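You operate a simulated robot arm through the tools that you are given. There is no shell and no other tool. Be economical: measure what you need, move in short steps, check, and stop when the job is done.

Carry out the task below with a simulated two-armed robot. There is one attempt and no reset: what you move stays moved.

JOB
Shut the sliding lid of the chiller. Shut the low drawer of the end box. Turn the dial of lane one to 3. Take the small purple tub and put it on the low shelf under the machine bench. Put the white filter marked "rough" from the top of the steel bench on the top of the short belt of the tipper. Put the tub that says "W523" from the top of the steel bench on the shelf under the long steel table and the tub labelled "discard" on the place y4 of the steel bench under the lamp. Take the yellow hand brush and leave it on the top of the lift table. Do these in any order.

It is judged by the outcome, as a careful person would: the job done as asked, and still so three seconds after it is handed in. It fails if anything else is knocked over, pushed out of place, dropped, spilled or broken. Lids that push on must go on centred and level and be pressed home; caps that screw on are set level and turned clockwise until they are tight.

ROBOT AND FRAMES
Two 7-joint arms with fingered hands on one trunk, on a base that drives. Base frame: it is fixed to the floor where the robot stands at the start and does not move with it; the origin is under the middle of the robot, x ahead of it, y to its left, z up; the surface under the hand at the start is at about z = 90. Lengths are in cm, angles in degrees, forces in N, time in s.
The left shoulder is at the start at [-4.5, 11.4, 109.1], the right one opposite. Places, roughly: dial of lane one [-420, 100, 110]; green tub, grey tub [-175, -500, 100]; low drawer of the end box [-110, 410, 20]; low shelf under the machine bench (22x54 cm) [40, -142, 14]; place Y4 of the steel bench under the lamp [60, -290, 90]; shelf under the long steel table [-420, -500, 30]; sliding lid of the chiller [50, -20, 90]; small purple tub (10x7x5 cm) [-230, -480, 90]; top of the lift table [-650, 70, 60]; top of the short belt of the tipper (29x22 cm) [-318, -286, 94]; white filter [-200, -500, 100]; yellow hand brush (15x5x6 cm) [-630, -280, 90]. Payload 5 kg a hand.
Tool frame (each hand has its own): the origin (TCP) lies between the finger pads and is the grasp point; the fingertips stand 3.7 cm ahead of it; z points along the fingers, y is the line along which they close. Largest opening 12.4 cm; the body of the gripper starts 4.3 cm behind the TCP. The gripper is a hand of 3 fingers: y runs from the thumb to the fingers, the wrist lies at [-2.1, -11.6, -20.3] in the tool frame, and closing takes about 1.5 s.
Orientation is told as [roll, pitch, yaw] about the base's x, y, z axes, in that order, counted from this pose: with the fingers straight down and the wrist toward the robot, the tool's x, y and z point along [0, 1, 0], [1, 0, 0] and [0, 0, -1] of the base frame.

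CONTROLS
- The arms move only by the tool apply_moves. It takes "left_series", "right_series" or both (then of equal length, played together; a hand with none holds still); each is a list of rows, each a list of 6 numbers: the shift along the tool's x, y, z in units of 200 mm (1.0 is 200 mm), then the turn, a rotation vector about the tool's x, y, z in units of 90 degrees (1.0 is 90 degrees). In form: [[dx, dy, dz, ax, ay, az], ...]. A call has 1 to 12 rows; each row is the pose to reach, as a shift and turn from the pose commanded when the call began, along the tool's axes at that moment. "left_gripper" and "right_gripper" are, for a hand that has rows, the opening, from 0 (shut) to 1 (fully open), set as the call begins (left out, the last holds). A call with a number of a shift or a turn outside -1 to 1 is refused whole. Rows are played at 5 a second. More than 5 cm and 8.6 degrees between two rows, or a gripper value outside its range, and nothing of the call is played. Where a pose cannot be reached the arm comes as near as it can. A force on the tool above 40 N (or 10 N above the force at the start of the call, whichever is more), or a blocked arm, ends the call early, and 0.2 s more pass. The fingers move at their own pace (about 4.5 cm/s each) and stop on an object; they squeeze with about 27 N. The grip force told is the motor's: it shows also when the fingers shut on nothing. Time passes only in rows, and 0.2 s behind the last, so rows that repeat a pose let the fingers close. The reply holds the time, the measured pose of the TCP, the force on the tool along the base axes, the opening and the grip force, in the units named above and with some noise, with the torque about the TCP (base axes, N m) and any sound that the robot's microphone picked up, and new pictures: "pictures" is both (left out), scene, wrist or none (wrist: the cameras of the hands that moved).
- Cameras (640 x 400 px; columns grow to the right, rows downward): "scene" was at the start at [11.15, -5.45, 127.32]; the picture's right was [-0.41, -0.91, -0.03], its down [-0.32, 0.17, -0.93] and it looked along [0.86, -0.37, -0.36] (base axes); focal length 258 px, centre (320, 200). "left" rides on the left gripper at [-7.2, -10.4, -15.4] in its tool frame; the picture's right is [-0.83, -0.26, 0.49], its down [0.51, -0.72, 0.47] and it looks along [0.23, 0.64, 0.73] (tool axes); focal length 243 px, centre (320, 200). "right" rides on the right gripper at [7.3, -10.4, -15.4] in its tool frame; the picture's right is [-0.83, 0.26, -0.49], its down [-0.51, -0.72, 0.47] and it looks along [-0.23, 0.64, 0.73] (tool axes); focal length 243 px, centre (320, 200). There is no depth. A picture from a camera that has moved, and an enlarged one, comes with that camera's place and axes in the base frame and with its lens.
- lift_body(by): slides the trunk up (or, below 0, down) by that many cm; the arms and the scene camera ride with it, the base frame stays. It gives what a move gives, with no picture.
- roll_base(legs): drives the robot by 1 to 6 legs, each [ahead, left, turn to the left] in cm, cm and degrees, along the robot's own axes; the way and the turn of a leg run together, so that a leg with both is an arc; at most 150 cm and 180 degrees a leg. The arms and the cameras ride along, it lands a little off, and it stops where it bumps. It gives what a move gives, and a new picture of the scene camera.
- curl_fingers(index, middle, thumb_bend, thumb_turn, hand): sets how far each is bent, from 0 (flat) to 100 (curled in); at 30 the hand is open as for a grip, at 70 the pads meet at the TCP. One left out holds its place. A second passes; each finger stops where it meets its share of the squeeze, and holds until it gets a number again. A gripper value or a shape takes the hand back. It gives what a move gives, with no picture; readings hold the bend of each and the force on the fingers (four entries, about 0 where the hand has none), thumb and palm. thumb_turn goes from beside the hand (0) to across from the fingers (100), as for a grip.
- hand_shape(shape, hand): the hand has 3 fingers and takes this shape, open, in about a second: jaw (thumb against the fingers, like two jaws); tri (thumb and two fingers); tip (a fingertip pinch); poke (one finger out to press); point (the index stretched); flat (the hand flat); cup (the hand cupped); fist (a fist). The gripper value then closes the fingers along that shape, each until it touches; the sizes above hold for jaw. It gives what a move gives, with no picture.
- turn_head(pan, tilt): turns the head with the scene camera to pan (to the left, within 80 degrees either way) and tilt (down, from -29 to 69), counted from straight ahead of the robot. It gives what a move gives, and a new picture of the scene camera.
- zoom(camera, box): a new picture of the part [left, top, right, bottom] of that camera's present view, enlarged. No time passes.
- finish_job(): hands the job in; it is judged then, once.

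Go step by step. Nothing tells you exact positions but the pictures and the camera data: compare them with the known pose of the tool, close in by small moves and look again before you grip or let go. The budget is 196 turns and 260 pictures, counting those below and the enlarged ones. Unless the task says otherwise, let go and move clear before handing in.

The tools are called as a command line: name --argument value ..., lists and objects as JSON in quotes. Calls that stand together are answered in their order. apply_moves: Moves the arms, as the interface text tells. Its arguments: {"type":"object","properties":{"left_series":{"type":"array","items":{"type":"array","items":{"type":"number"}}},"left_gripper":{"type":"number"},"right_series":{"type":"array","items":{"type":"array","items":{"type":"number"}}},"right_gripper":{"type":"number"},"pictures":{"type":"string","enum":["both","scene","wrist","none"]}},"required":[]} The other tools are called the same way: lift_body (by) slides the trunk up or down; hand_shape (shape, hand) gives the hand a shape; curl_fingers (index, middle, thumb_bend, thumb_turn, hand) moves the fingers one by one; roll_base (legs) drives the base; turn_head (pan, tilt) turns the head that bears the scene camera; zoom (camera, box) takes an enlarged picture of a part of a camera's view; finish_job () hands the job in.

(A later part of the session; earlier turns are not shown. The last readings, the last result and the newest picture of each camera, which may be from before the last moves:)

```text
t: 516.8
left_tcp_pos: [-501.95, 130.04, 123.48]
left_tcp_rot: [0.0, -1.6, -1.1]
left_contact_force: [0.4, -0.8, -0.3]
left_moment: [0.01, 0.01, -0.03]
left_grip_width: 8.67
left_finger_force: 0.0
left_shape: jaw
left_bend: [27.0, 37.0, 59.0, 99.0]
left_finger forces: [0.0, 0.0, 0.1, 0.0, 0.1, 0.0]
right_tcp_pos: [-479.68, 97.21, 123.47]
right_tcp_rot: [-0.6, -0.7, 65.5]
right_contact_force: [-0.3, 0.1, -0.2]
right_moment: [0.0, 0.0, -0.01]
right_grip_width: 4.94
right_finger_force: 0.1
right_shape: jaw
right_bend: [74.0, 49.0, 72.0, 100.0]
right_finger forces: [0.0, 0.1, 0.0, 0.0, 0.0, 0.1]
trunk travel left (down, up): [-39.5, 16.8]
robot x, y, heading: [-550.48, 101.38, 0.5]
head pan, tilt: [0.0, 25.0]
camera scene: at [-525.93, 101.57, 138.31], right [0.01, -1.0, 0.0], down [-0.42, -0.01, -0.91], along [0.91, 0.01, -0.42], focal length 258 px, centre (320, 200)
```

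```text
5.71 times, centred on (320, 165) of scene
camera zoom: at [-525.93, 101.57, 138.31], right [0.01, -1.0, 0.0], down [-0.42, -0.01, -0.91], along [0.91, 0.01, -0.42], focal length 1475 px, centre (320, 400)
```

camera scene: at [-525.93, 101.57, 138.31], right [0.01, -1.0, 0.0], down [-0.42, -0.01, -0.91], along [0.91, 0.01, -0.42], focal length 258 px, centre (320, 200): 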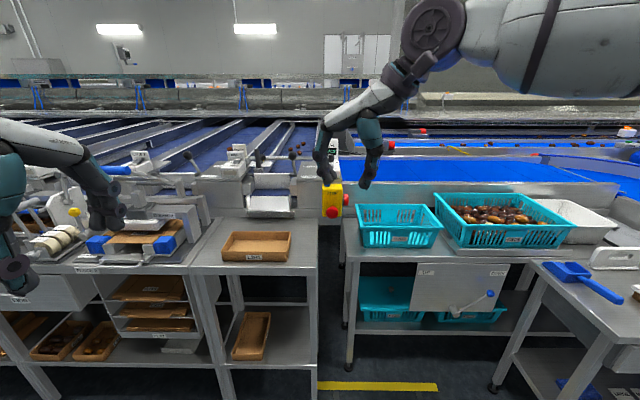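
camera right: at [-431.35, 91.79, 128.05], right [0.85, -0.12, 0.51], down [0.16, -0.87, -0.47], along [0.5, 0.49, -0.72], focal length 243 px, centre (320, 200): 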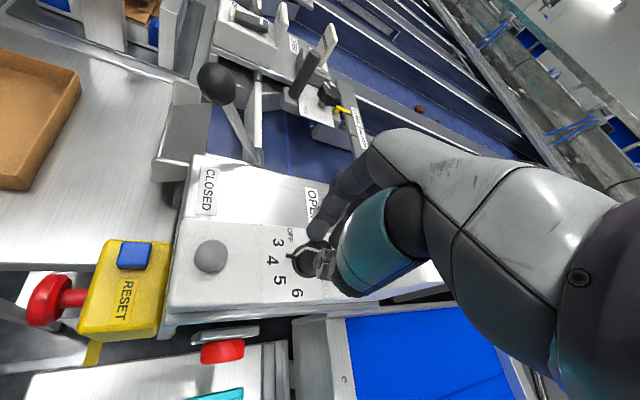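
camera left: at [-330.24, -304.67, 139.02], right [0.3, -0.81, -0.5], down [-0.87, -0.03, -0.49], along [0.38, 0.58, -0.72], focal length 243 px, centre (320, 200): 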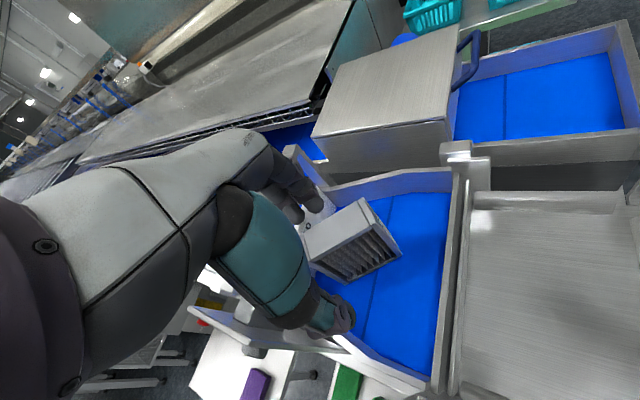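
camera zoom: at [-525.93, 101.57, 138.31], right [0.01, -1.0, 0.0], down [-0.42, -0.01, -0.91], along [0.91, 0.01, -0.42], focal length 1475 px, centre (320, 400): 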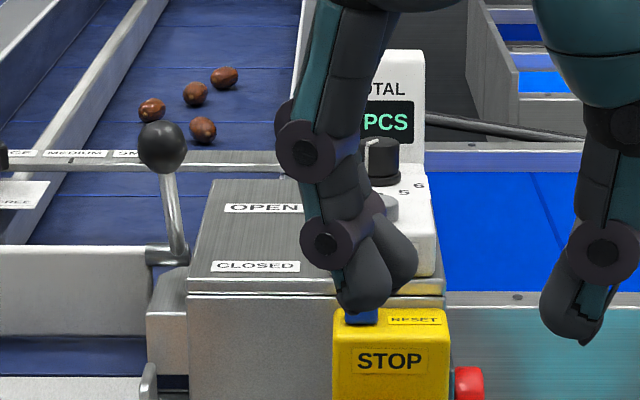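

The dial is done. I restore the right hand's yaw, then turn to face west once, to check the brush on the lift table before the long drive.

apply_moves --right_series '[[0, 0, 0, 0, 0, 0.09], [0, 0, 0, 0, 0, 0.18], [-0.05, 0, 0, 0, 0, 0.27], [-0.1, 0, 0, 0, 0, 0.36], [-0.15, 0, 0, 0, 0, 0.45], [-0.2, 0, 0, 0, 0, 0.54], [-0.25, 0, 0, 0, 0, 0.63], [-0.3, 0, 0, 0, 0, 0.72], [-0.3, 0, 0, 0, 0, 0.72]]' --pictures "none"

roll_base --legs '[[0, -35, 0], [10, 0, 0], [0, 0, -180]]'

```text
t: 518.8
left_tcp_pos: [-501.93, 130.0, 123.52]
left_tcp_rot: [0.1, -1.6, -1.1]
left_contact_force: [-0.1, 0.2, 0.5]
left_moment: [0.01, -0.02, 0.0]
left_grip_width: 8.65
left_finger_force: 0.1
left_shape: jaw
left_bend: [27.0, 37.0, 59.0, 99.0]
left_finger forces: [0.1, 0.0, 0.0, 0.0, 0.1, 0.0]
right_tcp_pos: [-474.26, 94.76, 123.58]
right_tcp_rot: [0.3, -0.8, 0.7]
right_contact_force: [0.3, 0.4, 0.0]
right_moment: [0.03, -0.01, 0.0]
right_grip_width: 4.93
right_finger_force: 0.1
right_shape: jaw
right_bend: [74.0, 49.0, 72.0, 100.0]
right_finger forces: [0.0, 0.0, 0.0, 0.1, 0.1, 0.1]
trunk travel left (down, up): [-39.5, 16.8]
robot x, y, heading: [-549.99, 101.3, 0.6]
head pan, tilt: [0.0, 25.0]
```

```text
t: 530.6
left_tcp_pos: [-588.48, 39.34, 123.6]
left_tcp_rot: [0.0, -1.6, 176.9]
left_contact_force: [1.6, 0.3, -0.5]
left_moment: [0.02, -0.02, 0.02]
left_grip_width: 8.64
left_finger_force: 0.1
left_shape: jaw
left_bend: [27.0, 37.0, 59.0, 99.0]
left_finger forces: [0.0, 0.0, 0.0, 0.1, 0.1, 0.0]
right_tcp_pos: [-614.85, 75.59, 123.61]
right_tcp_rot: [0.3, -0.7, 178.8]
right_contact_force: [0.0, -0.8, -0.4]
right_moment: [-0.01, -0.01, -0.01]
right_grip_width: 4.93
right_finger_force: 0.0
right_shape: jaw
right_bend: [74.0, 49.0, 72.0, 100.0]
right_finger forces: [0.1, 0.0, 0.0, 0.1, 0.0, 0.0]
trunk travel left (down, up): [-39.5, 16.8]
robot x, y, heading: [-539.55, 66.61, 179.1]
head pan, tilt: [0.0, 25.0]
camera scene: at [-563.6, 67.01, 138.34], right [0.02, 1.0, 0.0], down [0.42, -0.01, -0.91], along [-0.91, 0.02, -0.42], focal length 258 px, centre (320, 200)
```

scene: 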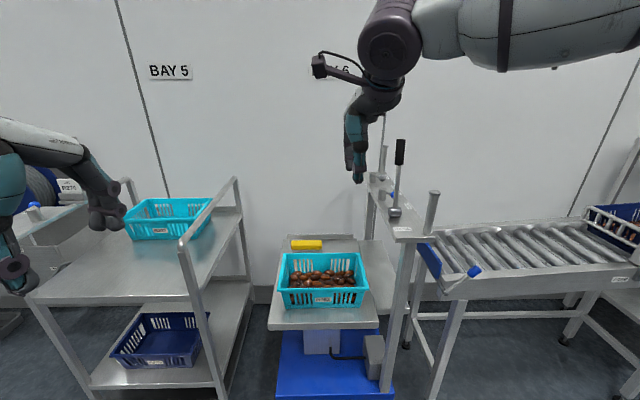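

The brush and basket are in place and the lever is unmoved. Now for the drawer: I tuck the right hand, raise the trunk so that the elbows clear all table tops, and drive back south.

apply_moves --right_series '[[-0.05, -0.12, 0, 0, 0, 0], [-0.1, -0.25, 0, 0, 0, 0], [-0.15, -0.38, 0, 0, 0, 0], [-0.2, -0.5, 0, 0, 0, 0], [-0.25, -0.62, 0, 0, 0, 0], [-0.25, -0.62, 0, 0, 0, 0]]' --pictures "none"

lift_body --by 10

roll_base --legs '[[16, 0, 0], [0, 0, 90.8], [150, 0, 0], [140, 0, 0]]'

```text
t: 532.0
left_tcp_pos: [-588.62, 39.28, 123.61]
left_tcp_rot: [0.1, -1.6, 176.9]
left_contact_force: [-1.5, 0.2, -0.3]
left_moment: [0.01, -0.02, -0.03]
left_grip_width: 8.63
left_finger_force: 0.0
left_shape: jaw
left_bend: [27.0, 37.0, 59.0, 99.0]
left_finger forces: [0.0, 0.0, 0.0, 0.0, 0.0, 0.0]
right_tcp_pos: [-602.53, 80.49, 123.31]
right_tcp_rot: [0.2, -0.7, 178.6]
right_contact_force: [0.1, -0.2, 0.6]
right_moment: [0.02, -0.03, -0.01]
right_grip_width: 4.93
right_finger_force: 0.1
right_shape: jaw
right_bend: [74.0, 49.0, 72.0, 100.0]
right_finger forces: [0.1, 0.0, 0.0, 0.1, 0.1, 0.0]
trunk travel left (down, up): [-39.5, 16.8]
robot x, y, heading: [-539.21, 66.71, 178.5]
head pan, tilt: [0.0, 25.0]
```

```text
t: 533.4
left_tcp_pos: [-588.66, 39.34, 133.44]
left_tcp_rot: [0.1, -1.5, 176.8]
left_contact_force: [-0.1, 0.4, 0.1]
left_moment: [0.0, 0.0, -0.01]
left_grip_width: 8.67
left_finger_force: 0.0
left_shape: jaw
left_bend: [27.0, 37.0, 59.0, 99.0]
left_finger forces: [0.0, 0.0, 0.1, 0.1, 0.0, 0.1]
right_tcp_pos: [-602.49, 80.38, 133.19]
right_tcp_rot: [0.2, -0.8, 178.7]
right_contact_force: [-0.8, -0.7, -0.7]
right_moment: [-0.02, -0.04, 0.05]
right_grip_width: 4.95
right_finger_force: 0.0
right_shape: jaw
right_bend: [74.0, 49.0, 72.0, 100.0]
right_finger forces: [0.1, 0.0, 0.0, 0.0, 0.0, 0.1]
trunk travel left (down, up): [-49.5, 6.8]
robot x, y, heading: [-539.79, 66.58, 178.7]
head pan, tilt: [0.0, 25.0]
```

```text
t: 552.1
left_tcp_pos: [-531.94, -269.78, 133.67]
left_tcp_rot: [0.0, -1.7, -92.1]
left_contact_force: [0.1, -0.4, 0.1]
left_moment: [-0.02, 0.0, 0.0]
left_grip_width: 8.64
left_finger_force: 0.0
left_shape: jaw
left_bend: [27.0, 37.0, 59.0, 99.0]
left_finger forces: [0.0, 0.0, 0.0, 0.0, 0.0, 0.0]
right_tcp_pos: [-572.74, -284.3, 133.37]
right_tcp_rot: [0.2, -0.9, -90.2]
right_contact_force: [0.2, -0.7, 0.0]
right_moment: [0.03, -0.01, 0.01]
right_grip_width: 4.9
right_finger_force: 0.0
right_shape: jaw
right_bend: [74.0, 49.0, 72.0, 100.0]
right_finger forces: [0.0, 0.0, 0.1, 0.0, 0.0, 0.1]
trunk travel left (down, up): [-49.5, 6.8]
robot x, y, heading: [-559.79, -221.22, -90.2]
head pan, tilt: [0.0, 25.0]
camera scene: at [-560.11, -240.7, 150.1], right [-1.0, 0.0, 0.0], down [0.0, 0.42, -0.91], along [0.0, -0.91, -0.42], focal length 258 px, centre (320, 200)
```

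scene: 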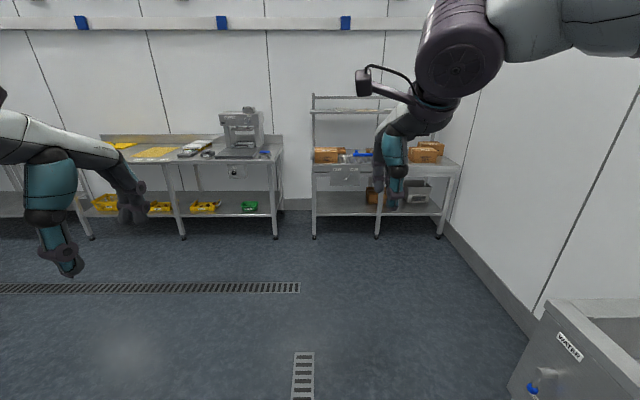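

All well. Next I go on south to y≈-391, turn east and drive along the tables.

roll_base --legs '[[150, 0, 0], [21, 0, 0], [0, 0, 90.2], [150, 0, 0]]'

```text
t: 571.4
left_tcp_pos: [-360.09, -349.36, 133.7]
left_tcp_rot: [0.1, -1.8, 0.5]
left_contact_force: [-0.7, -0.4, 0.0]
left_moment: [0.02, 0.03, 0.03]
left_grip_width: 8.68
left_finger_force: 0.1
left_shape: jaw
left_bend: [27.0, 37.0, 59.0, 99.0]
left_finger forces: [0.1, 0.1, 0.0, 0.0, 0.0, 0.1]
right_tcp_pos: [-343.8, -389.38, 133.47]
right_tcp_rot: [0.3, -0.9, 2.3]
right_contact_force: [-0.6, 0.6, 0.6]
right_moment: [0.03, -0.04, -0.01]
right_grip_width: 4.93
right_finger_force: 0.1
right_shape: jaw
right_bend: [74.0, 49.0, 72.0, 100.0]
right_finger forces: [0.0, 0.1, 0.0, 0.1, 0.0, 0.0]
trunk travel left (down, up): [-49.5, 6.8]
robot x, y, heading: [-407.0, -379.6, 2.2]
head pan, tilt: [0.0, 25.0]
camera scene: at [-387.97, -378.76, 150.1], right [0.04, -1.0, 0.0], down [-0.42, -0.02, -0.91], along [0.91, 0.04, -0.42], focal length 258 px, centre (320, 200)
```

scene: 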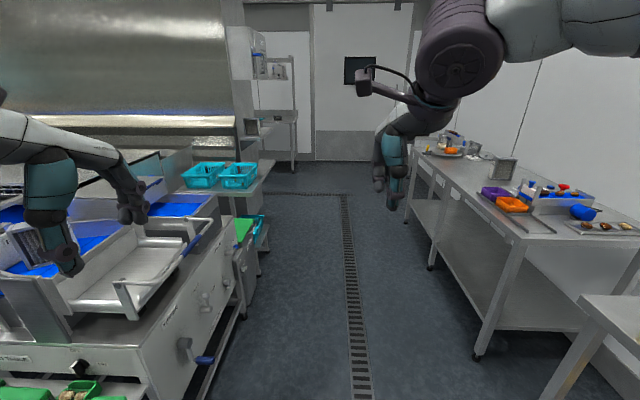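

I centre in the aisle, drive east to x≈-42, then turn north up the first aisle.

roll_base --legs '[[0, -16, -2.2], [150, 0, 0], [150, 0, 0], [66, 0, 0], [0, 0, 90]]'

```text
t: 594.6
left_tcp_pos: [-77.91, -342.03, 133.54]
left_tcp_rot: [0.1, -1.6, 95.4]
left_contact_force: [-0.1, 0.3, -0.2]
left_moment: [0.0, 0.03, -0.02]
left_grip_width: 8.65
left_finger_force: 0.0
left_shape: jaw
left_bend: [27.0, 37.0, 59.0, 99.0]
left_finger forces: [0.1, 0.1, 0.0, 0.0, 0.0, 0.1]
right_tcp_pos: [-39.37, -322.11, 133.37]
right_tcp_rot: [0.3, -0.9, 97.4]
right_contact_force: [0.8, 0.0, 0.0]
right_moment: [0.0, -0.03, -0.01]
right_grip_width: 4.94
right_finger_force: 0.0
right_shape: jaw
right_bend: [74.0, 49.0, 72.0, 100.0]
right_finger forces: [0.1, 0.1, 0.0, 0.0, 0.0, 0.1]
trunk travel left (down, up): [-49.5, 6.8]
robot x, y, heading: [-43.82, -386.55, 97.3]
head pan, tilt: [0.0, 25.0]
camera scene: at [-46.31, -367.1, 150.08], right [0.99, 0.13, 0.0], down [0.05, -0.42, -0.91], along [-0.12, 0.9, -0.42], focal length 258 px, centre (320, 200)
```

scene: 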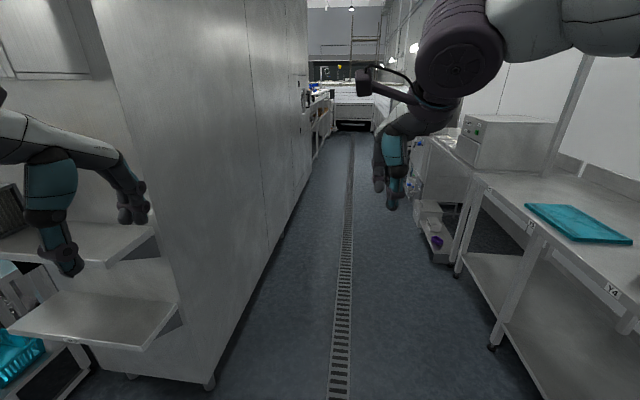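

The aisle is straight ahead. Since it narrows further on, I extend both hands forward and inward to tuck the elbows, then drive.

apply_moves --left_series '[[-0.12, 0.12, 0, 0, 0, 0], [-0.24, 0.24, 0, 0, 0, 0], [-0.36, 0.36, 0, 0, 0, 0], [-0.48, 0.5, 0, 0, 0, 0], [-0.6, 0.64, 0, 0, 0, 0], [-0.72, 0.78, 0, 0, 0, 0], [-0.8, 0.92, 0, 0, 0, 0], [-0.8, 1.0, 0, 0, 0, 0], [-0.8, 1.0, 0, 0, 0, 0]]' --right_series '[[0, 0.1, 0, 0, 0, 0], [0, 0.2, 0, 0, 0, 0], [0, 0.3, 0, 0, 0, 0], [0, 0.4, 0, 0, 0, 0], [0, 0.5, 0, 0, 0, 0], [0, 0.6, 0, 0, 0, 0], [0, 0.7, 0, 0, 0, 0], [0, 0.7, 0, 0, 0, 0], [0, 0.7, 0, 0, 0, 0]]' --pictures "none"

roll_base --legs '[[0, -3, -7.3], [150, 0, 0], [150, 0, 0], [100, 0, 0]]'

```text
t: 596.6
left_tcp_pos: [-63.99, -320.7, 133.99]
left_tcp_rot: [0.0, -1.7, 95.6]
left_contact_force: [-0.4, -0.9, 0.7]
left_moment: [0.02, -0.01, -0.02]
left_grip_width: 8.64
left_finger_force: 0.1
left_shape: jaw
left_bend: [27.0, 37.0, 59.0, 99.0]
left_finger forces: [0.0, 0.1, 0.1, 0.0, 0.0, 0.1]
right_tcp_pos: [-41.24, -308.37, 133.75]
right_tcp_rot: [0.3, -0.9, 97.4]
right_contact_force: [0.5, 0.0, 0.5]
right_moment: [0.01, 0.0, 0.01]
right_grip_width: 4.95
right_finger_force: 0.0
right_shape: jaw
right_bend: [74.0, 49.0, 72.0, 100.0]
right_finger forces: [0.0, 0.1, 0.0, 0.0, 0.0, 0.0]
trunk travel left (down, up): [-49.5, 6.8]
robot x, y, heading: [-43.61, -386.18, 97.0]
head pan, tilt: [0.0, 25.0]
```

```text
t: 616.4
left_tcp_pos: [-41.59, 81.47, 134.09]
left_tcp_rot: [0.1, -1.7, 85.9]
left_contact_force: [-0.3, -0.5, 0.2]
left_moment: [0.02, 0.02, -0.02]
left_grip_width: 8.64
left_finger_force: 0.1
left_shape: jaw
left_bend: [27.0, 37.0, 59.0, 99.0]
left_finger forces: [0.0, 0.0, 0.1, 0.0, 0.0, 0.1]
right_tcp_pos: [-17.18, 89.63, 133.68]
right_tcp_rot: [0.3, -0.9, 87.8]
right_contact_force: [-0.5, 0.1, 0.0]
right_moment: [0.02, -0.02, -0.03]
right_grip_width: 4.94
right_finger_force: 0.0
right_shape: jaw
right_bend: [74.0, 49.0, 72.0, 100.0]
right_finger forces: [0.0, 0.0, 0.0, 0.1, 0.0, 0.1]
trunk travel left (down, up): [-49.5, 6.8]
robot x, y, heading: [-32.63, 12.93, 87.8]
head pan, tilt: [0.0, 25.0]
camera scene: at [-31.89, 32.54, 150.11], right [1.0, -0.04, 0.0], down [-0.02, -0.42, -0.91], along [0.04, 0.91, -0.42], focal length 258 px, centre (320, 200)
```

scene: 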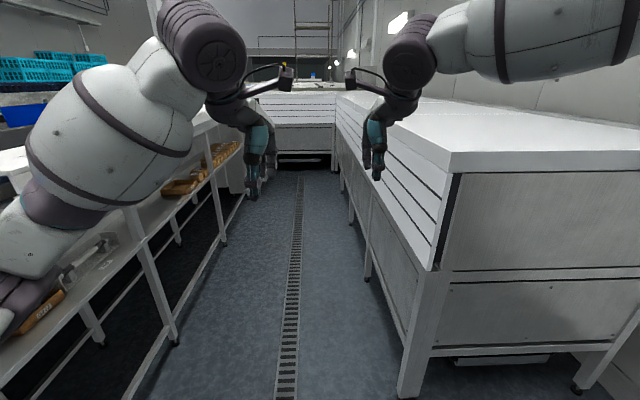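

The aisle is x -120…15. The end box should be at the far end on the left. I centre at x≈-52, and drive on.

roll_base --legs '[[0, 19, 2.2], [150, 0, 0], [110, 0, 0]]'

```text
t: 630.7
left_tcp_pos: [-62.3, 337.39, 134.11]
left_tcp_rot: [0.0, -1.8, 87.1]
left_contact_force: [0.3, 0.8, 0.6]
left_moment: [0.02, 0.0, 0.0]
left_grip_width: 8.65
left_finger_force: 0.0
left_shape: jaw
left_bend: [27.0, 37.0, 59.0, 99.0]
left_finger forces: [0.1, 0.0, 0.1, 0.0, 0.1, 0.0]
right_tcp_pos: [-37.88, 346.24, 133.7]
right_tcp_rot: [0.4, -0.9, 89.0]
right_contact_force: [1.1, 0.3, 0.0]
right_moment: [-0.02, -0.02, 0.01]
right_grip_width: 4.93
right_finger_force: 0.1
right_shape: jaw
right_bend: [74.0, 49.0, 72.0, 100.0]
right_finger forces: [0.0, 0.0, 0.0, 0.0, 0.0, 0.0]
trunk travel left (down, up): [-49.5, 6.8]
robot x, y, heading: [-51.95, 269.08, 88.9]
head pan, tilt: [0.0, 25.0]
camera scene: at [-51.49, 288.73, 150.11], right [1.0, -0.02, 0.0], down [-0.01, -0.42, -0.91], along [0.02, 0.91, -0.42], focal length 258 px, centre (320, 200)
```

scene: 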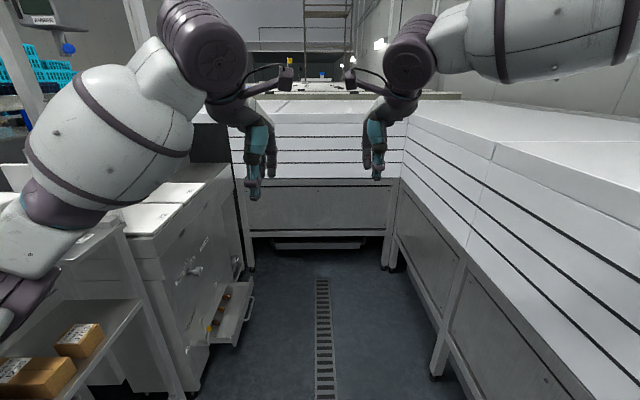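

Now I see it: the end box is on the left with its low drawer open toward the aisle (front panel at about x=-91, y≈390–425; box face x≈-113). I pull the hands in, drive alongside it, turn left to face it, and back off a little.

apply_moves --left_series '[[0, -0.15, 0, 0, 0, 0], [0, -0.3, 0, 0, 0, 0], [0, -0.45, 0, 0, 0, 0], [0, -0.6, 0, 0, 0, 0], [0, -0.75, 0, 0, 0, 0], [0.1, -0.85, 0, 0, 0, 0], [0.1, -0.85, 0, 0, 0, 0]]' --right_series '[[0, -0.18, 0, 0, 0, 0], [0, -0.36, 0, 0, 0, 0], [0, -0.54, 0, 0, 0, 0], [0, -0.72, 0, 0, 0, 0], [0, -0.9, 0, 0, 0, 0], [-0.1, -1.0, 0, 0, 0, 0], [-0.1, -1.0, 0, 0, 0, 0]]' --pictures "none"

roll_base --legs '[[0, -9, 1.1], [116, 0, 0], [0, 0, 90], [-14, 0, 0]]'

```text
t: 632.3
left_tcp_pos: [-65.02, 320.57, 133.26]
left_tcp_rot: [0.0, -1.6, 87.2]
left_contact_force: [-0.1, 0.2, 0.4]
left_moment: [-0.01, 0.05, -0.03]
left_grip_width: 8.68
left_finger_force: 0.1
left_shape: jaw
left_bend: [27.0, 37.0, 59.0, 99.0]
left_finger forces: [0.1, 0.1, 0.0, 0.0, 0.0, 0.0]
right_tcp_pos: [-36.33, 326.22, 133.3]
right_tcp_rot: [0.3, -0.7, 88.9]
right_contact_force: [-0.1, -0.3, -0.1]
right_moment: [-0.01, -0.01, -0.01]
right_grip_width: 4.92
right_finger_force: 0.1
right_shape: jaw
right_bend: [74.0, 49.0, 72.0, 100.0]
right_finger forces: [0.0, 0.0, 0.0, 0.1, 0.0, 0.1]
trunk travel left (down, up): [-49.5, 6.8]
robot x, y, heading: [-51.85, 269.28, 89.2]
head pan, tilt: [0.0, 25.0]
```

```text
t: 644.0
left_tcp_pos: [-79.87, 367.07, 133.14]
left_tcp_rot: [0.0, -1.5, 179.8]
left_contact_force: [-0.6, 0.1, 0.3]
left_moment: [0.0, -0.03, -0.01]
left_grip_width: 8.64
left_finger_force: 0.0
left_shape: jaw
left_bend: [27.0, 37.0, 59.0, 99.0]
left_finger forces: [0.1, 0.1, 0.0, 0.0, 0.1, 0.0]
right_tcp_pos: [-86.75, 395.43, 133.23]
right_tcp_rot: [0.2, -0.6, -178.6]
right_contact_force: [-0.5, -0.2, 0.1]
right_moment: [-0.06, -0.03, 0.0]
right_grip_width: 4.93
right_finger_force: 0.1
right_shape: jaw
right_bend: [74.0, 49.0, 72.0, 100.0]
right_finger forces: [0.0, 0.0, 0.1, 0.0, 0.1, 0.0]
trunk travel left (down, up): [-49.5, 6.8]
robot x, y, heading: [-29.16, 382.75, -178.5]
head pan, tilt: [0.0, 25.0]
camera scene: at [-49.0, 382.08, 150.0], right [-0.03, 1.0, 0.0], down [0.43, 0.01, -0.91], along [-0.9, -0.02, -0.43], focal length 258 px, centre (320, 200)
```

scene: 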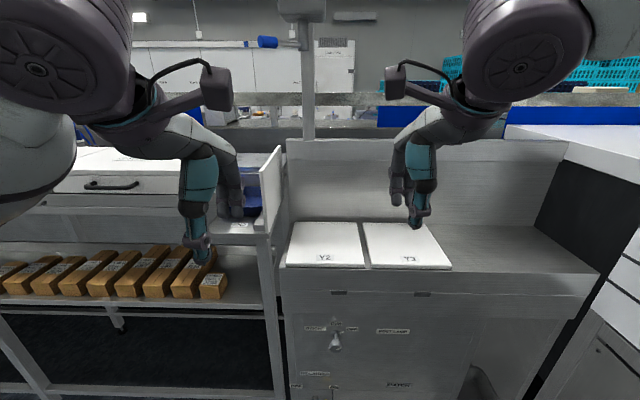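

I'm facing the end box. I lower the trunk and tilt the head down to see the drawer.

lift_body --by -36

turn_head --pan -15 --tilt 55

```text
t: 647.5
left_tcp_pos: [-81.27, 367.0, 94.66]
left_tcp_rot: [0.0, 1.4, 179.7]
left_contact_force: [0.4, -0.1, -0.7]
left_moment: [0.0, 0.01, -0.02]
left_grip_width: 8.67
left_finger_force: 0.0
left_shape: jaw
left_bend: [27.0, 37.0, 59.0, 99.0]
left_finger forces: [0.0, 0.1, 0.0, 0.0, 0.0, 0.0]
right_tcp_pos: [-86.32, 395.52, 97.38]
right_tcp_rot: [0.3, -0.9, -178.6]
right_contact_force: [0.6, 0.4, -1.3]
right_moment: [-0.03, 0.0, 0.0]
right_grip_width: 4.93
right_finger_force: 0.1
right_shape: jaw
right_bend: [74.0, 49.0, 72.0, 100.0]
right_finger forces: [0.0, 0.0, 0.0, 0.1, 0.0, 0.0]
trunk travel left (down, up): [-13.5, 42.8]
robot x, y, heading: [-28.94, 382.3, -178.7]
head pan, tilt: [0.0, 25.0]
```

```text
t: 648.4
left_tcp_pos: [-81.36, 367.03, 94.71]
left_tcp_rot: [0.0, 1.5, 179.7]
left_contact_force: [-0.1, 0.5, 0.0]
left_moment: [0.0, -0.02, -0.01]
left_grip_width: 8.67
left_finger_force: 0.0
left_shape: jaw
left_bend: [27.0, 37.0, 59.0, 99.0]
left_finger forces: [0.0, 0.0, 0.1, 0.0, 0.0, 0.1]
right_tcp_pos: [-86.37, 395.43, 97.32]
right_tcp_rot: [0.2, -0.9, -178.5]
right_contact_force: [-0.2, 0.9, -0.7]
right_moment: [0.01, 0.01, 0.01]
right_grip_width: 4.93
right_finger_force: 0.1
right_shape: jaw
right_bend: [74.0, 49.0, 72.0, 100.0]
right_finger forces: [0.0, 0.0, 0.0, 0.1, 0.0, 0.0]
trunk travel left (down, up): [-13.5, 42.8]
robot x, y, heading: [-29.34, 382.54, -178.6]
head pan, tilt: [-15.0, 55.0]
camera scene: at [-58.95, 383.69, 105.75], right [0.23, 0.97, 0.0], down [0.8, -0.19, -0.57], along [-0.56, 0.13, -0.82], focal length 258 px, centre (320, 200)
```

scene: 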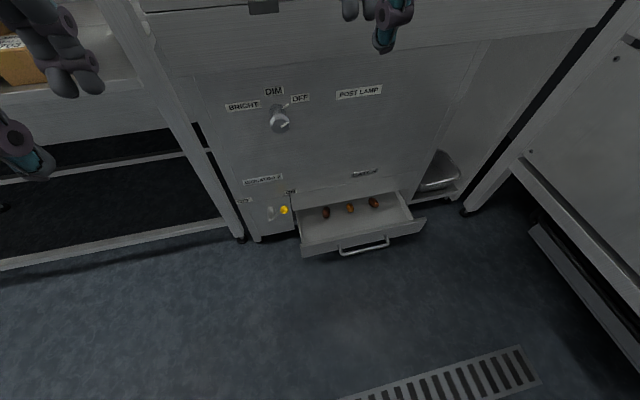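

The drawer front panel is at x≈-96, y 385–432, with its handle at [-93,408]. I'll lower fully, shift so that the right hand is in front of the panel's middle, close the fist and go down.

lift_body --by -13

roll_base --legs '[[-5, -13, 0]]'

apply_moves --right_series '[[0, 0, 0.2, 0, 0, 0], [0, 0, 0.4, 0, 0, 0], [0, 0, 0.6, 0, 0, 0], [0, 0, 0.8, 0, 0, 0], [0, 0, 0.95, 0, 0, 0], [0, 0, 0.95, 0, 0, 0]]' --right_gripper 0 --pictures "none"

```text
t: 650.0
left_tcp_pos: [-84.27, 367.03, 80.61]
left_tcp_rot: [-0.1, 5.0, 179.7]
left_contact_force: [0.0, -0.3, -0.6]
left_moment: [0.02, 0.0, -0.03]
left_grip_width: 8.67
left_finger_force: 0.0
left_shape: jaw
left_bend: [27.0, 37.0, 59.0, 99.0]
left_finger forces: [0.0, 0.0, 0.0, 0.1, 0.0, 0.0]
right_tcp_pos: [-86.26, 395.48, 84.43]
right_tcp_rot: [0.2, -0.8, -178.5]
right_contact_force: [0.0, 0.2, -0.2]
right_moment: [-0.03, -0.03, 0.01]
right_grip_width: 4.92
right_finger_force: 0.0
right_shape: jaw
right_bend: [74.0, 49.0, 72.0, 100.0]
right_finger forces: [0.0, 0.0, 0.1, 0.1, 0.1, 0.1]
trunk travel left (down, up): [-0.5, 55.8]
robot x, y, heading: [-28.77, 382.74, -178.3]
head pan, tilt: [-15.0, 55.0]
```

```text
t: 651.8
left_tcp_pos: [-79.6, 380.38, 80.58]
left_tcp_rot: [-0.1, 5.0, 179.6]
left_contact_force: [0.2, -0.6, 0.2]
left_moment: [0.01, 0.0, 0.0]
left_grip_width: 8.66
left_finger_force: 0.1
left_shape: jaw
left_bend: [27.0, 37.0, 59.0, 99.0]
left_finger forces: [0.1, 0.0, 0.1, 0.0, 0.0, 0.0]
right_tcp_pos: [-81.8, 408.84, 84.51]
right_tcp_rot: [0.3, -0.8, -178.5]
right_contact_force: [-0.6, 0.7, 0.8]
right_moment: [-0.02, 0.01, 0.04]
right_grip_width: 4.96
right_finger_force: 0.0
right_shape: jaw
right_bend: [74.0, 49.0, 72.0, 100.0]
right_finger forces: [0.1, 0.0, 0.1, 0.0, 0.0, 0.0]
trunk travel left (down, up): [-0.5, 55.8]
robot x, y, heading: [-24.69, 396.09, -178.3]
head pan, tilt: [-15.0, 55.0]
camera scene: at [-58.09, 396.9, 92.96], right [0.23, 0.97, 0.0], down [0.8, -0.19, -0.57], along [-0.56, 0.13, -0.82], focal length 258 px, centre (320, 200)
```

scene: 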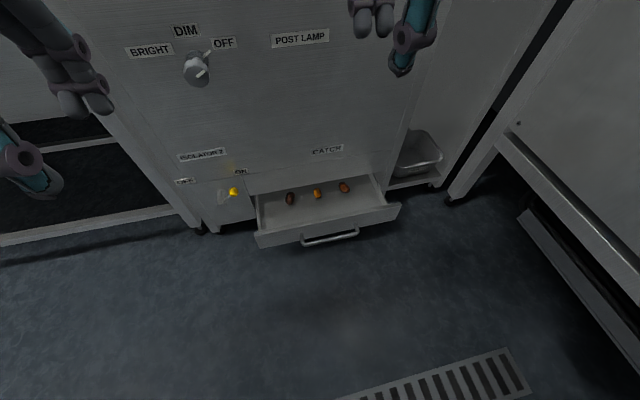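

```text
t: 653.2
left_tcp_pos: [-79.64, 380.31, 80.65]
left_tcp_rot: [0.0, 4.9, 179.6]
left_contact_force: [0.7, -0.5, -0.2]
left_moment: [0.0, 0.05, -0.03]
left_grip_width: 8.66
left_finger_force: 0.0
left_shape: jaw
left_bend: [27.0, 37.0, 59.0, 99.0]
left_finger forces: [0.1, 0.1, 0.0, 0.0, 0.0, 0.0]
right_tcp_pos: [-88.5, 408.06, 66.46]
right_tcp_rot: [0.3, -0.8, -178.5]
right_contact_force: [0.6, 0.4, 0.3]
right_moment: [0.04, 0.0, 0.04]
right_grip_width: 0.0
right_finger_force: 27.0
right_shape: jaw
right_bend: [70.0, 70.0, 56.0, 100.0]
right_finger forces: [0.0, 0.1, 0.0, 0.0, 0.0, 0.0]
right hand out of reach, approached as far as the arm can: row 1, 2, 3, 4, 5, 6
trunk travel left (down, up): [-0.5, 55.8]
robot x, y, heading: [-24.3, 395.68, -178.6]
head pan, tilt: [-15.0, 55.0]
```

Too close for the arm to go that low. I raise the hand, and approach obliquely from the south: axis ≈[-35,350] at heading 150°, which gives the right arm more room.

apply_moves --right_series '[[0, 0, -0.2, 0, 0, 0], [0, 0, -0.4, 0, 0, 0], [0, 0, -0.6, 0, 0, 0], [0, 0, -0.8, 0, 0, 0], [0, 0, -0.9, 0, 0, 0], [0, 0, -0.9, 0, 0, 0]]' --pictures "none"

roll_base --legs '[[0, 46, 0], [10, 0, 0], [0, 0, -31.5]]'

apply_moves --right_series '[[-0.1, 0.1, 0, 0, 0, 0], [-0.2, 0.2, 0, 0, 0, 0], [-0.3, 0.3, 0, 0, 0, 0], [-0.4, 0.4, 0, 0, 0, 0], [-0.5, 0.5, 0, 0, 0, 0], [-0.5, 0.6, 0, 0, 0, 0], [-0.5, 0.6, 0, 0, 0, 0]]' --pictures "none"

```text
t: 654.6
left_tcp_pos: [-79.66, 380.25, 80.69]
left_tcp_rot: [-0.1, 5.0, 179.6]
left_contact_force: [0.1, -0.5, 0.2]
left_moment: [0.01, -0.01, -0.01]
left_grip_width: 8.64
left_finger_force: 0.0
left_shape: jaw
left_bend: [27.0, 37.0, 59.0, 99.0]
left_finger forces: [0.0, 0.1, 0.1, 0.0, 0.0, 0.1]
right_tcp_pos: [-87.94, 407.96, 84.41]
right_tcp_rot: [0.3, -0.8, -178.6]
right_contact_force: [0.2, -0.8, -0.8]
right_moment: [-0.02, -0.03, 0.0]
right_grip_width: 0.0
right_finger_force: 26.9
right_shape: jaw
right_bend: [70.0, 70.0, 56.0, 100.0]
right_finger forces: [0.1, 0.0, 0.0, 0.0, 0.0, 0.1]
trunk travel left (down, up): [-0.5, 55.8]
robot x, y, heading: [-24.29, 395.83, -178.7]
head pan, tilt: [-15.0, 55.0]
```

```text
t: 661.5
left_tcp_pos: [-88.53, 364.15, 80.68]
left_tcp_rot: [-0.1, 5.1, 148.5]
left_contact_force: [1.0, -0.4, 0.4]
left_moment: [0.01, 0.02, 0.0]
left_grip_width: 8.67
left_finger_force: 0.0
left_shape: jaw
left_bend: [27.0, 37.0, 59.0, 99.0]
left_finger forces: [0.1, 0.0, 0.0, 0.0, 0.1, 0.1]
right_tcp_pos: [-81.23, 392.22, 84.36]
right_tcp_rot: [0.3, -0.8, 150.4]
right_contact_force: [0.4, -0.1, 0.1]
right_moment: [-0.04, 0.01, 0.0]
right_grip_width: 0.0
right_finger_force: 27.2
right_shape: jaw
right_bend: [70.0, 70.0, 56.0, 100.0]
right_finger forces: [0.0, 0.1, 0.1, 0.0, 0.0, 0.0]
trunk travel left (down, up): [-0.5, 55.8]
robot x, y, heading: [-33.14, 348.98, 150.3]
head pan, tilt: [-15.0, 55.0]
camera scene: at [-61.43, 367.14, 92.96], right [0.7, 0.71, 0.0], down [0.58, -0.58, -0.57], along [-0.41, 0.4, -0.82], focal length 258 px, centre (320, 200)
```

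scene: 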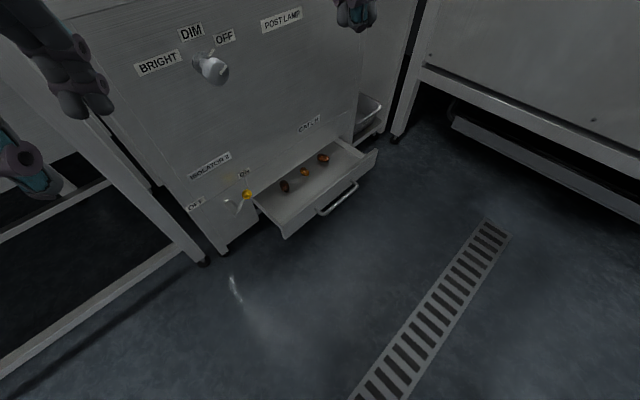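

```text
t: 663.1
left_tcp_pos: [-88.49, 364.08, 80.59]
left_tcp_rot: [-0.2, 5.1, 148.4]
left_contact_force: [0.4, -0.3, -1.0]
left_moment: [0.03, 0.04, 0.03]
left_grip_width: 8.66
left_finger_force: 0.0
left_shape: jaw
left_bend: [27.0, 37.0, 59.0, 99.0]
left_finger forces: [0.1, 0.0, 0.0, 0.0, 0.0, 0.1]
right_tcp_pos: [-86.82, 406.66, 84.44]
right_tcp_rot: [0.3, -1.0, 150.3]
right_contact_force: [-0.5, -0.1, 0.2]
right_moment: [-0.06, 0.02, 0.01]
right_grip_width: 0.0
right_finger_force: 27.1
right_shape: jaw
right_bend: [70.0, 70.0, 56.0, 100.0]
right_finger forces: [0.0, 0.0, 0.0, 0.1, 0.0, 0.1]
trunk travel left (down, up): [-0.5, 55.8]
robot x, y, heading: [-33.21, 348.92, 150.4]
head pan, tilt: [-15.0, 55.0]
```

The panel front is at x≈-95 with the handle at [-94,408.5]. The hand is in front of it at x≈-87; I lower it in stages.

apply_moves --right_series '[[0, 0, 0.2, 0, 0, 0], [0, 0, 0.4, 0, 0, 0], [0, 0, 0.6, 0, 0, 0], [0, 0, 0.8, 0, 0, 0], [0, 0, 1.0, 0, 0, 0], [0, 0, 1.0, 0, 0, 0]]' --pictures "none"

apply_moves --right_series '[[0, 0, 0.2, 0, 0, 0], [0, 0, 0.4, 0, 0, 0], [0, 0, 0.6, 0, 0, 0], [0, 0, 0.8, 0, 0, 0], [0, 0, 1.0, 0, 0, 0], [0, 0, 1.0, 0, 0, 0]]' --pictures "none"

```text
t: 664.5
left_tcp_pos: [-88.51, 364.03, 80.63]
left_tcp_rot: [0.0, 4.9, 148.5]
left_contact_force: [-0.3, -0.1, -0.1]
left_moment: [0.04, 0.02, -0.02]
left_grip_width: 8.64
left_finger_force: 0.1
left_shape: jaw
left_bend: [27.0, 37.0, 59.0, 99.0]
left_finger forces: [0.0, 0.0, 0.0, 0.0, 0.1, 0.0]
right_tcp_pos: [-87.07, 406.86, 64.49]
right_tcp_rot: [0.3, -0.8, 150.2]
right_contact_force: [-0.5, -0.7, -0.4]
right_moment: [0.02, 0.0, -0.01]
right_grip_width: 0.0
right_finger_force: 27.3
right_shape: jaw
right_bend: [70.0, 70.0, 56.0, 100.0]
right_finger forces: [0.0, 0.1, 0.0, 0.1, 0.1, 0.1]
trunk travel left (down, up): [-0.5, 55.8]
robot x, y, heading: [-33.09, 348.93, 150.1]
head pan, tilt: [-15.0, 55.0]
```

```text
t: 665.9
left_tcp_pos: [-88.57, 364.05, 80.68]
left_tcp_rot: [-0.2, 5.0, 148.5]
left_contact_force: [0.8, -0.6, 0.2]
left_moment: [0.0, -0.02, -0.02]
left_grip_width: 8.64
left_finger_force: 0.2
left_shape: jaw
left_bend: [27.0, 37.0, 59.0, 99.0]
left_finger forces: [0.1, 0.0, 0.1, 0.1, 0.0, 0.0]
right_tcp_pos: [-87.16, 406.69, 44.57]
right_tcp_rot: [0.2, -1.0, 150.4]
right_contact_force: [0.0, 0.2, -0.2]
right_moment: [0.04, -0.02, -0.01]
right_grip_width: 0.01
right_finger_force: 27.0
right_shape: jaw
right_bend: [70.0, 70.0, 56.0, 100.0]
right_finger forces: [0.0, 0.1, 0.0, 0.0, 0.0, 0.0]
trunk travel left (down, up): [-0.5, 55.8]
robot x, y, heading: [-33.32, 348.81, 150.5]
head pan, tilt: [-15.0, 55.0]
```

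In reach. I go down another 20 cm, keeping 2–3 cm further from the handle, and look.

apply_moves --right_series '[[-0.04, -0.07, 0.15, 0, 0, 0], [-0.07, -0.13, 0.35, 0, 0, 0], [-0.07, -0.13, 0.55, 0, 0, 0], [-0.07, -0.13, 0.75, 0, 0, 0], [-0.07, -0.13, 0.95, 0, 0, 0], [-0.07, -0.13, 1.0, 0, 0, 0], [-0.07, -0.13, 1.0, 0, 0, 0]]' --pictures "scene"

```text
t: 667.5
left_tcp_pos: [-88.53, 364.01, 80.7]
left_tcp_rot: [-0.1, 5.0, 148.5]
left_contact_force: [-0.2, 0.1, -0.5]
left_moment: [-0.01, -0.01, -0.04]
left_grip_width: 8.63
left_finger_force: 0.0
left_shape: jaw
left_bend: [27.0, 37.0, 59.0, 99.0]
left_finger forces: [0.1, 0.1, 0.0, 0.1, 0.0, 0.1]
right_tcp_pos: [-84.7, 406.92, 24.53]
right_tcp_rot: [0.3, -0.8, 150.4]
right_contact_force: [0.5, 0.3, -0.1]
right_moment: [0.0, 0.0, 0.02]
right_grip_width: 0.0
right_finger_force: 26.7
right_shape: jaw
right_bend: [70.0, 70.0, 56.0, 100.0]
right_finger forces: [0.0, 0.0, 0.0, 0.1, 0.1, 0.0]
trunk travel left (down, up): [-0.5, 55.8]
robot x, y, heading: [-32.72, 348.83, 150.1]
head pan, tilt: [-15.0, 55.0]
camera scene: at [-61.44, 367.12, 92.96], right [0.7, 0.71, 0.0], down [0.58, -0.58, -0.57], along [-0.41, 0.4, -0.82], focal length 258 px, centre (320, 200)
```

scene: 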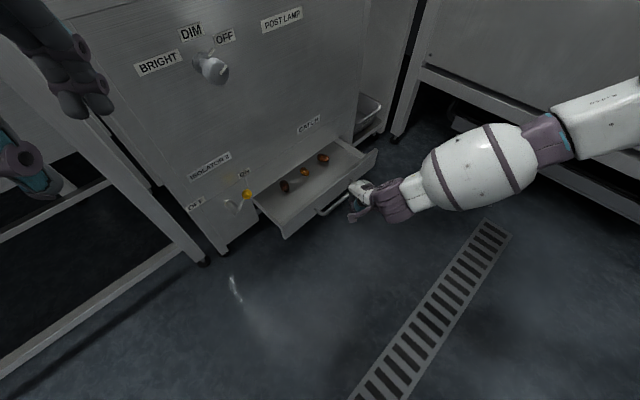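

The hand is right in front of the handle. I lower 5 cm more and push west.

apply_moves --right_series '[[0, 0, 0.12, 0, 0, 0], [0, 0, 0.24, 0, 0, 0], [0.05, 0.087, 0.24, 0, 0, 0], [0.1, 0.174, 0.24, 0, 0, 0], [0.15, 0.26, 0.24, 0, 0, 0], [0.2, 0.348, 0.24, 0, 0, 0], [0.25, 0.435, 0.24, 0, 0, 0], [0.3, 0.52, 0.24, 0, 0, 0], [0.35, 0.61, 0.24, 0, 0, 0], [0.4, 0.7, 0.24, 0, 0, 0]]' --pictures "scene"

```text
t: 669.7
left_tcp_pos: [-88.54, 364.1, 80.62]
left_tcp_rot: [-0.1, 5.0, 148.6]
left_contact_force: [0.2, 0.3, 0.4]
left_moment: [-0.02, 0.01, 0.03]
left_grip_width: 8.65
left_finger_force: 0.1
left_shape: jaw
left_bend: [27.0, 37.0, 59.0, 99.0]
left_finger forces: [0.0, 0.0, 0.1, 0.1, 0.0, 0.0]
right_tcp_pos: [-101.02, 406.78, 20.07]
right_tcp_rot: [0.3, -0.8, 150.3]
right_contact_force: [0.1, -0.2, 0.2]
right_moment: [-0.03, -0.01, 0.02]
right_grip_width: 0.0
right_finger_force: 27.2
right_shape: jaw
right_bend: [70.0, 70.0, 56.0, 100.0]
right_finger forces: [0.0, 0.0, 0.1, 0.0, 0.0, 0.1]
trunk travel left (down, up): [-0.5, 55.8]
robot x, y, heading: [-33.23, 348.58, 150.6]
head pan, tilt: [-15.0, 55.0]
camera scene: at [-61.47, 367.11, 92.95], right [0.7, 0.71, 0.0], down [0.58, -0.58, -0.57], along [-0.41, 0.4, -0.82], focal length 258 px, centre (320, 200)
```

scene: 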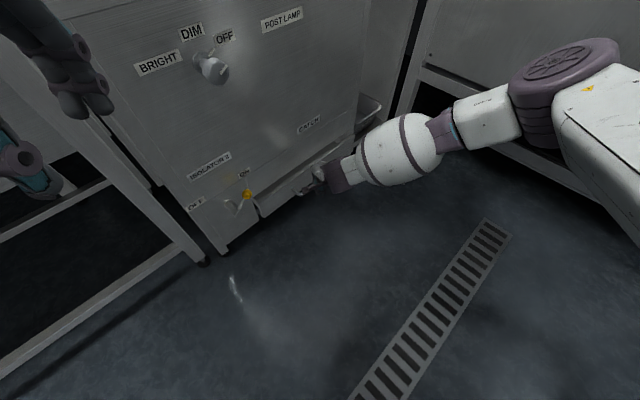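

The drawer slides in easily and is nearly shut. I push on until it stops.

apply_moves --right_series '[[0.04, 0.07, 0, 0, 0, 0], [0.08, 0.14, 0, 0, 0, 0], [0.12, 0.21, 0, 0, 0, 0], [0.16, 0.28, 0, 0, 0, 0], [0.2, 0.35, 0, 0, 0, 0], [0.25, 0.43, 0, 0, 0, 0], [0.3, 0.52, 0, 0, 0, 0]]' --pictures "scene"

```text
t: 670.4
left_tcp_pos: [-88.28, 364.16, 80.68]
left_tcp_rot: [-0.1, 5.0, 148.3]
left_contact_force: [-0.9, 0.7, -0.7]
left_moment: [0.01, -0.07, 0.01]
left_grip_width: 8.66
left_finger_force: 0.1
left_shape: jaw
left_bend: [27.0, 37.0, 59.0, 99.0]
left_finger forces: [0.0, 0.0, 0.1, 0.0, 0.0, 0.0]
right_tcp_pos: [-103.86, 407.08, 19.75]
right_tcp_rot: [0.1, -0.4, 150.1]
right_contact_force: [24.1, -5.9, 17.3]
right_moment: [0.25, 0.26, -0.1]
right_grip_width: 0.0
right_finger_force: 27.3
right_shape: jaw
right_bend: [70.0, 70.0, 56.0, 100.0]
right_finger forces: [14.3, 14.3, 0.0, 0.1, 0.0, 0.0]
trunk travel left (down, up): [-0.5, 55.8]
robot x, y, heading: [-32.99, 348.26, 150.2]
head pan, tilt: [-15.0, 55.0]
stopped in row 3 (right hand): the force on the tool passed its limit at 50 N (the readings are from after the stop); the commanded pose is now the measured one
camera scene: at [-61.2, 367.13, 93.01], right [0.71, 0.71, 0.0], down [0.58, -0.58, -0.57], along [-0.41, 0.41, -0.82], focal length 258 px, centre (320, 200)
```

scene: 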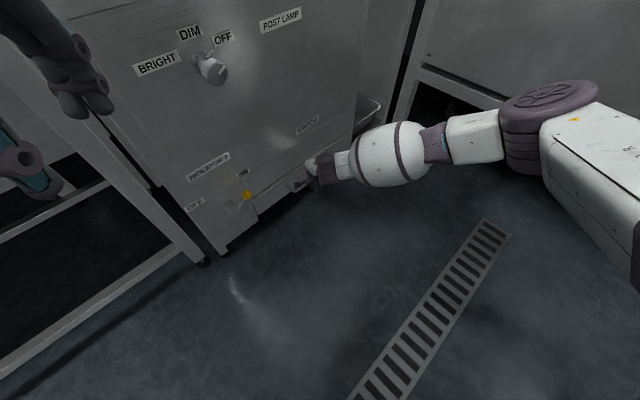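

It has come up firmly against its stop. I draw the hand back and check that it's shut.

apply_moves --right_series '[[-0.08, -0.14, 0, 0, 0, 0], [-0.16, -0.28, 0, 0, 0, 0], [-0.24, -0.42, 0, 0, 0, 0], [-0.34, -0.58, -0.1, 0, 0, 0], [-0.34, -0.58, -0.3, 0, 0, 0], [-0.34, -0.58, -0.5, 0, 0, 0], [-0.34, -0.58, -0.7, 0, 0, 0], [-0.34, -0.58, -0.9, 0, 0, 0], [-0.34, -0.58, -0.9, 0, 0, 0]]' --pictures "none"

zoom --camera "scene" --box '[170, 110, 410, 270]'

```text
t: 672.4
left_tcp_pos: [-88.51, 364.25, 80.61]
left_tcp_rot: [-0.1, 5.0, 148.3]
left_contact_force: [0.6, -0.2, -0.6]
left_moment: [-0.04, -0.02, -0.01]
left_grip_width: 8.64
left_finger_force: 0.1
left_shape: jaw
left_bend: [27.0, 37.0, 59.0, 99.0]
left_finger forces: [0.0, 0.1, 0.0, 0.0, 0.1, 0.1]
right_tcp_pos: [-90.29, 407.16, 37.81]
right_tcp_rot: [0.1, -0.5, 150.1]
right_contact_force: [0.8, 0.2, -0.7]
right_moment: [0.02, -0.01, -0.02]
right_grip_width: 0.0
right_finger_force: 26.7
right_shape: jaw
right_bend: [70.0, 70.0, 56.0, 100.0]
right_finger forces: [0.0, 0.0, 0.0, 0.1, 0.1, 0.0]
trunk travel left (down, up): [-0.5, 55.8]
robot x, y, heading: [-32.91, 349.2, 150.2]
head pan, tilt: [-15.0, 55.0]
```

```text
2.50 times, centred on (290, 190) of scene
camera zoom: at [-61.39, 367.2, 92.95], right [0.7, 0.71, 0.0], down [0.58, -0.58, -0.57], along [-0.41, 0.4, -0.82], focal length 645 px, centre (395, 225)
```

zoom: 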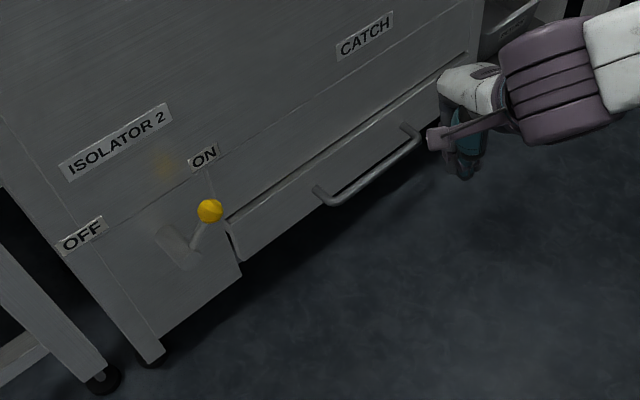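

The panel looks shut. I'll zoom in at its edge to be sure that it is seated rather than ajar.

zoom --camera "scene" --box '[240, 150, 320, 220]'

```text
5.71 times, centred on (280, 185) of scene
camera zoom: at [-61.39, 367.2, 92.95], right [0.7, 0.71, 0.0], down [0.58, -0.58, -0.57], along [-0.41, 0.4, -0.82], focal length 1475 px, centre (549, 286)
```

zoom: 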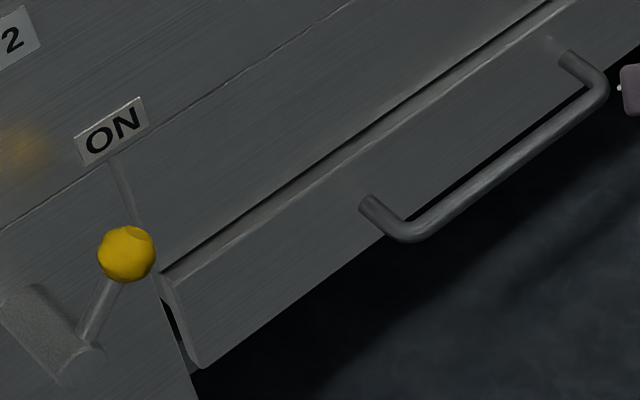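

The panel stands about 1 cm proud, which may just be its own thickness. I'll push once more, slowly, to see whether it still moves.

apply_moves --right_series '[[0, 0, 0.2, 0, 0, 0], [0, 0, 0.4, 0, 0, 0], [0, 0, 0.6, 0, 0, 0], [0, 0, 0.8, 0, 0, 0], [0, 0, 0.85, 0, 0, 0], [0.1, 0.17, 0.85, 0, 0, 0], [0.2, 0.35, 0.85, 0, 0, 0], [0.25, 0.44, 0.85, 0, 0, 0], [0.28, 0.49, 0.85, 0, 0, 0], [0.3, 0.53, 0.85, 0, 0, 0]]' --pictures "none"

apply_moves --right_series '[[0.01, 0.02, 0, 0, 0, 0], [0.02, 0.04, 0, 0, 0, 0], [0.03, 0.055, 0, 0, 0, 0], [0.04, 0.07, 0, 0, 0, 0], [0.05, 0.09, 0, 0, 0, 0], [0.06, 0.11, 0, 0, 0, 0], [0.07, 0.13, 0, 0, 0, 0], [0.08, 0.15, 0, 0, 0, 0]]' --pictures "none"

```text
t: 674.6
left_tcp_pos: [-88.46, 364.25, 80.65]
left_tcp_rot: [-0.2, 5.0, 148.3]
left_contact_force: [0.5, 0.0, 0.1]
left_moment: [0.03, 0.04, -0.01]
left_grip_width: 8.67
left_finger_force: 0.2
left_shape: jaw
left_bend: [27.0, 37.0, 59.0, 99.0]
left_finger forces: [0.1, 0.0, 0.0, 0.1, 0.1, 0.0]
right_tcp_pos: [-102.87, 407.15, 20.52]
right_tcp_rot: [0.1, -0.5, 150.0]
right_contact_force: [-0.1, 0.2, 0.5]
right_moment: [0.01, 0.0, -0.02]
right_grip_width: 0.02
right_finger_force: 27.0
right_shape: jaw
right_bend: [70.0, 70.0, 56.0, 100.0]
right_finger forces: [0.0, 0.0, 0.0, 0.1, 0.0, 0.0]
trunk travel left (down, up): [-0.5, 55.8]
robot x, y, heading: [-32.87, 348.7, 150.4]
head pan, tilt: [-15.0, 55.0]
```

```text
t: 675.9
left_tcp_pos: [-88.16, 364.25, 80.69]
left_tcp_rot: [-0.1, 4.9, 148.2]
left_contact_force: [0.4, -0.8, 0.0]
left_moment: [0.01, 0.0, 0.01]
left_grip_width: 8.66
left_finger_force: 0.0
left_shape: jaw
left_bend: [27.0, 37.0, 59.0, 99.0]
left_finger forces: [0.0, 0.0, 0.1, 0.0, 0.0, 0.0]
right_tcp_pos: [-104.29, 407.52, 20.5]
right_tcp_rot: [-0.1, -0.2, 149.9]
right_contact_force: [20.0, -6.1, 15.8]
right_moment: [-0.06, 0.01, 0.07]
right_grip_width: 0.0
right_finger_force: 27.2
right_shape: jaw
right_bend: [70.0, 70.0, 56.0, 100.0]
right_finger forces: [18.9, 6.1, 0.0, 0.0, 0.1, 0.0]
trunk travel left (down, up): [-0.5, 55.8]
robot x, y, heading: [-33.18, 348.81, 150.0]
head pan, tilt: [-15.0, 55.0]
stopped in row 6 (right hand): the force on the tool passed its limit at 44 N (the readings are from after the stop); the commanded pose is now the measured one
```

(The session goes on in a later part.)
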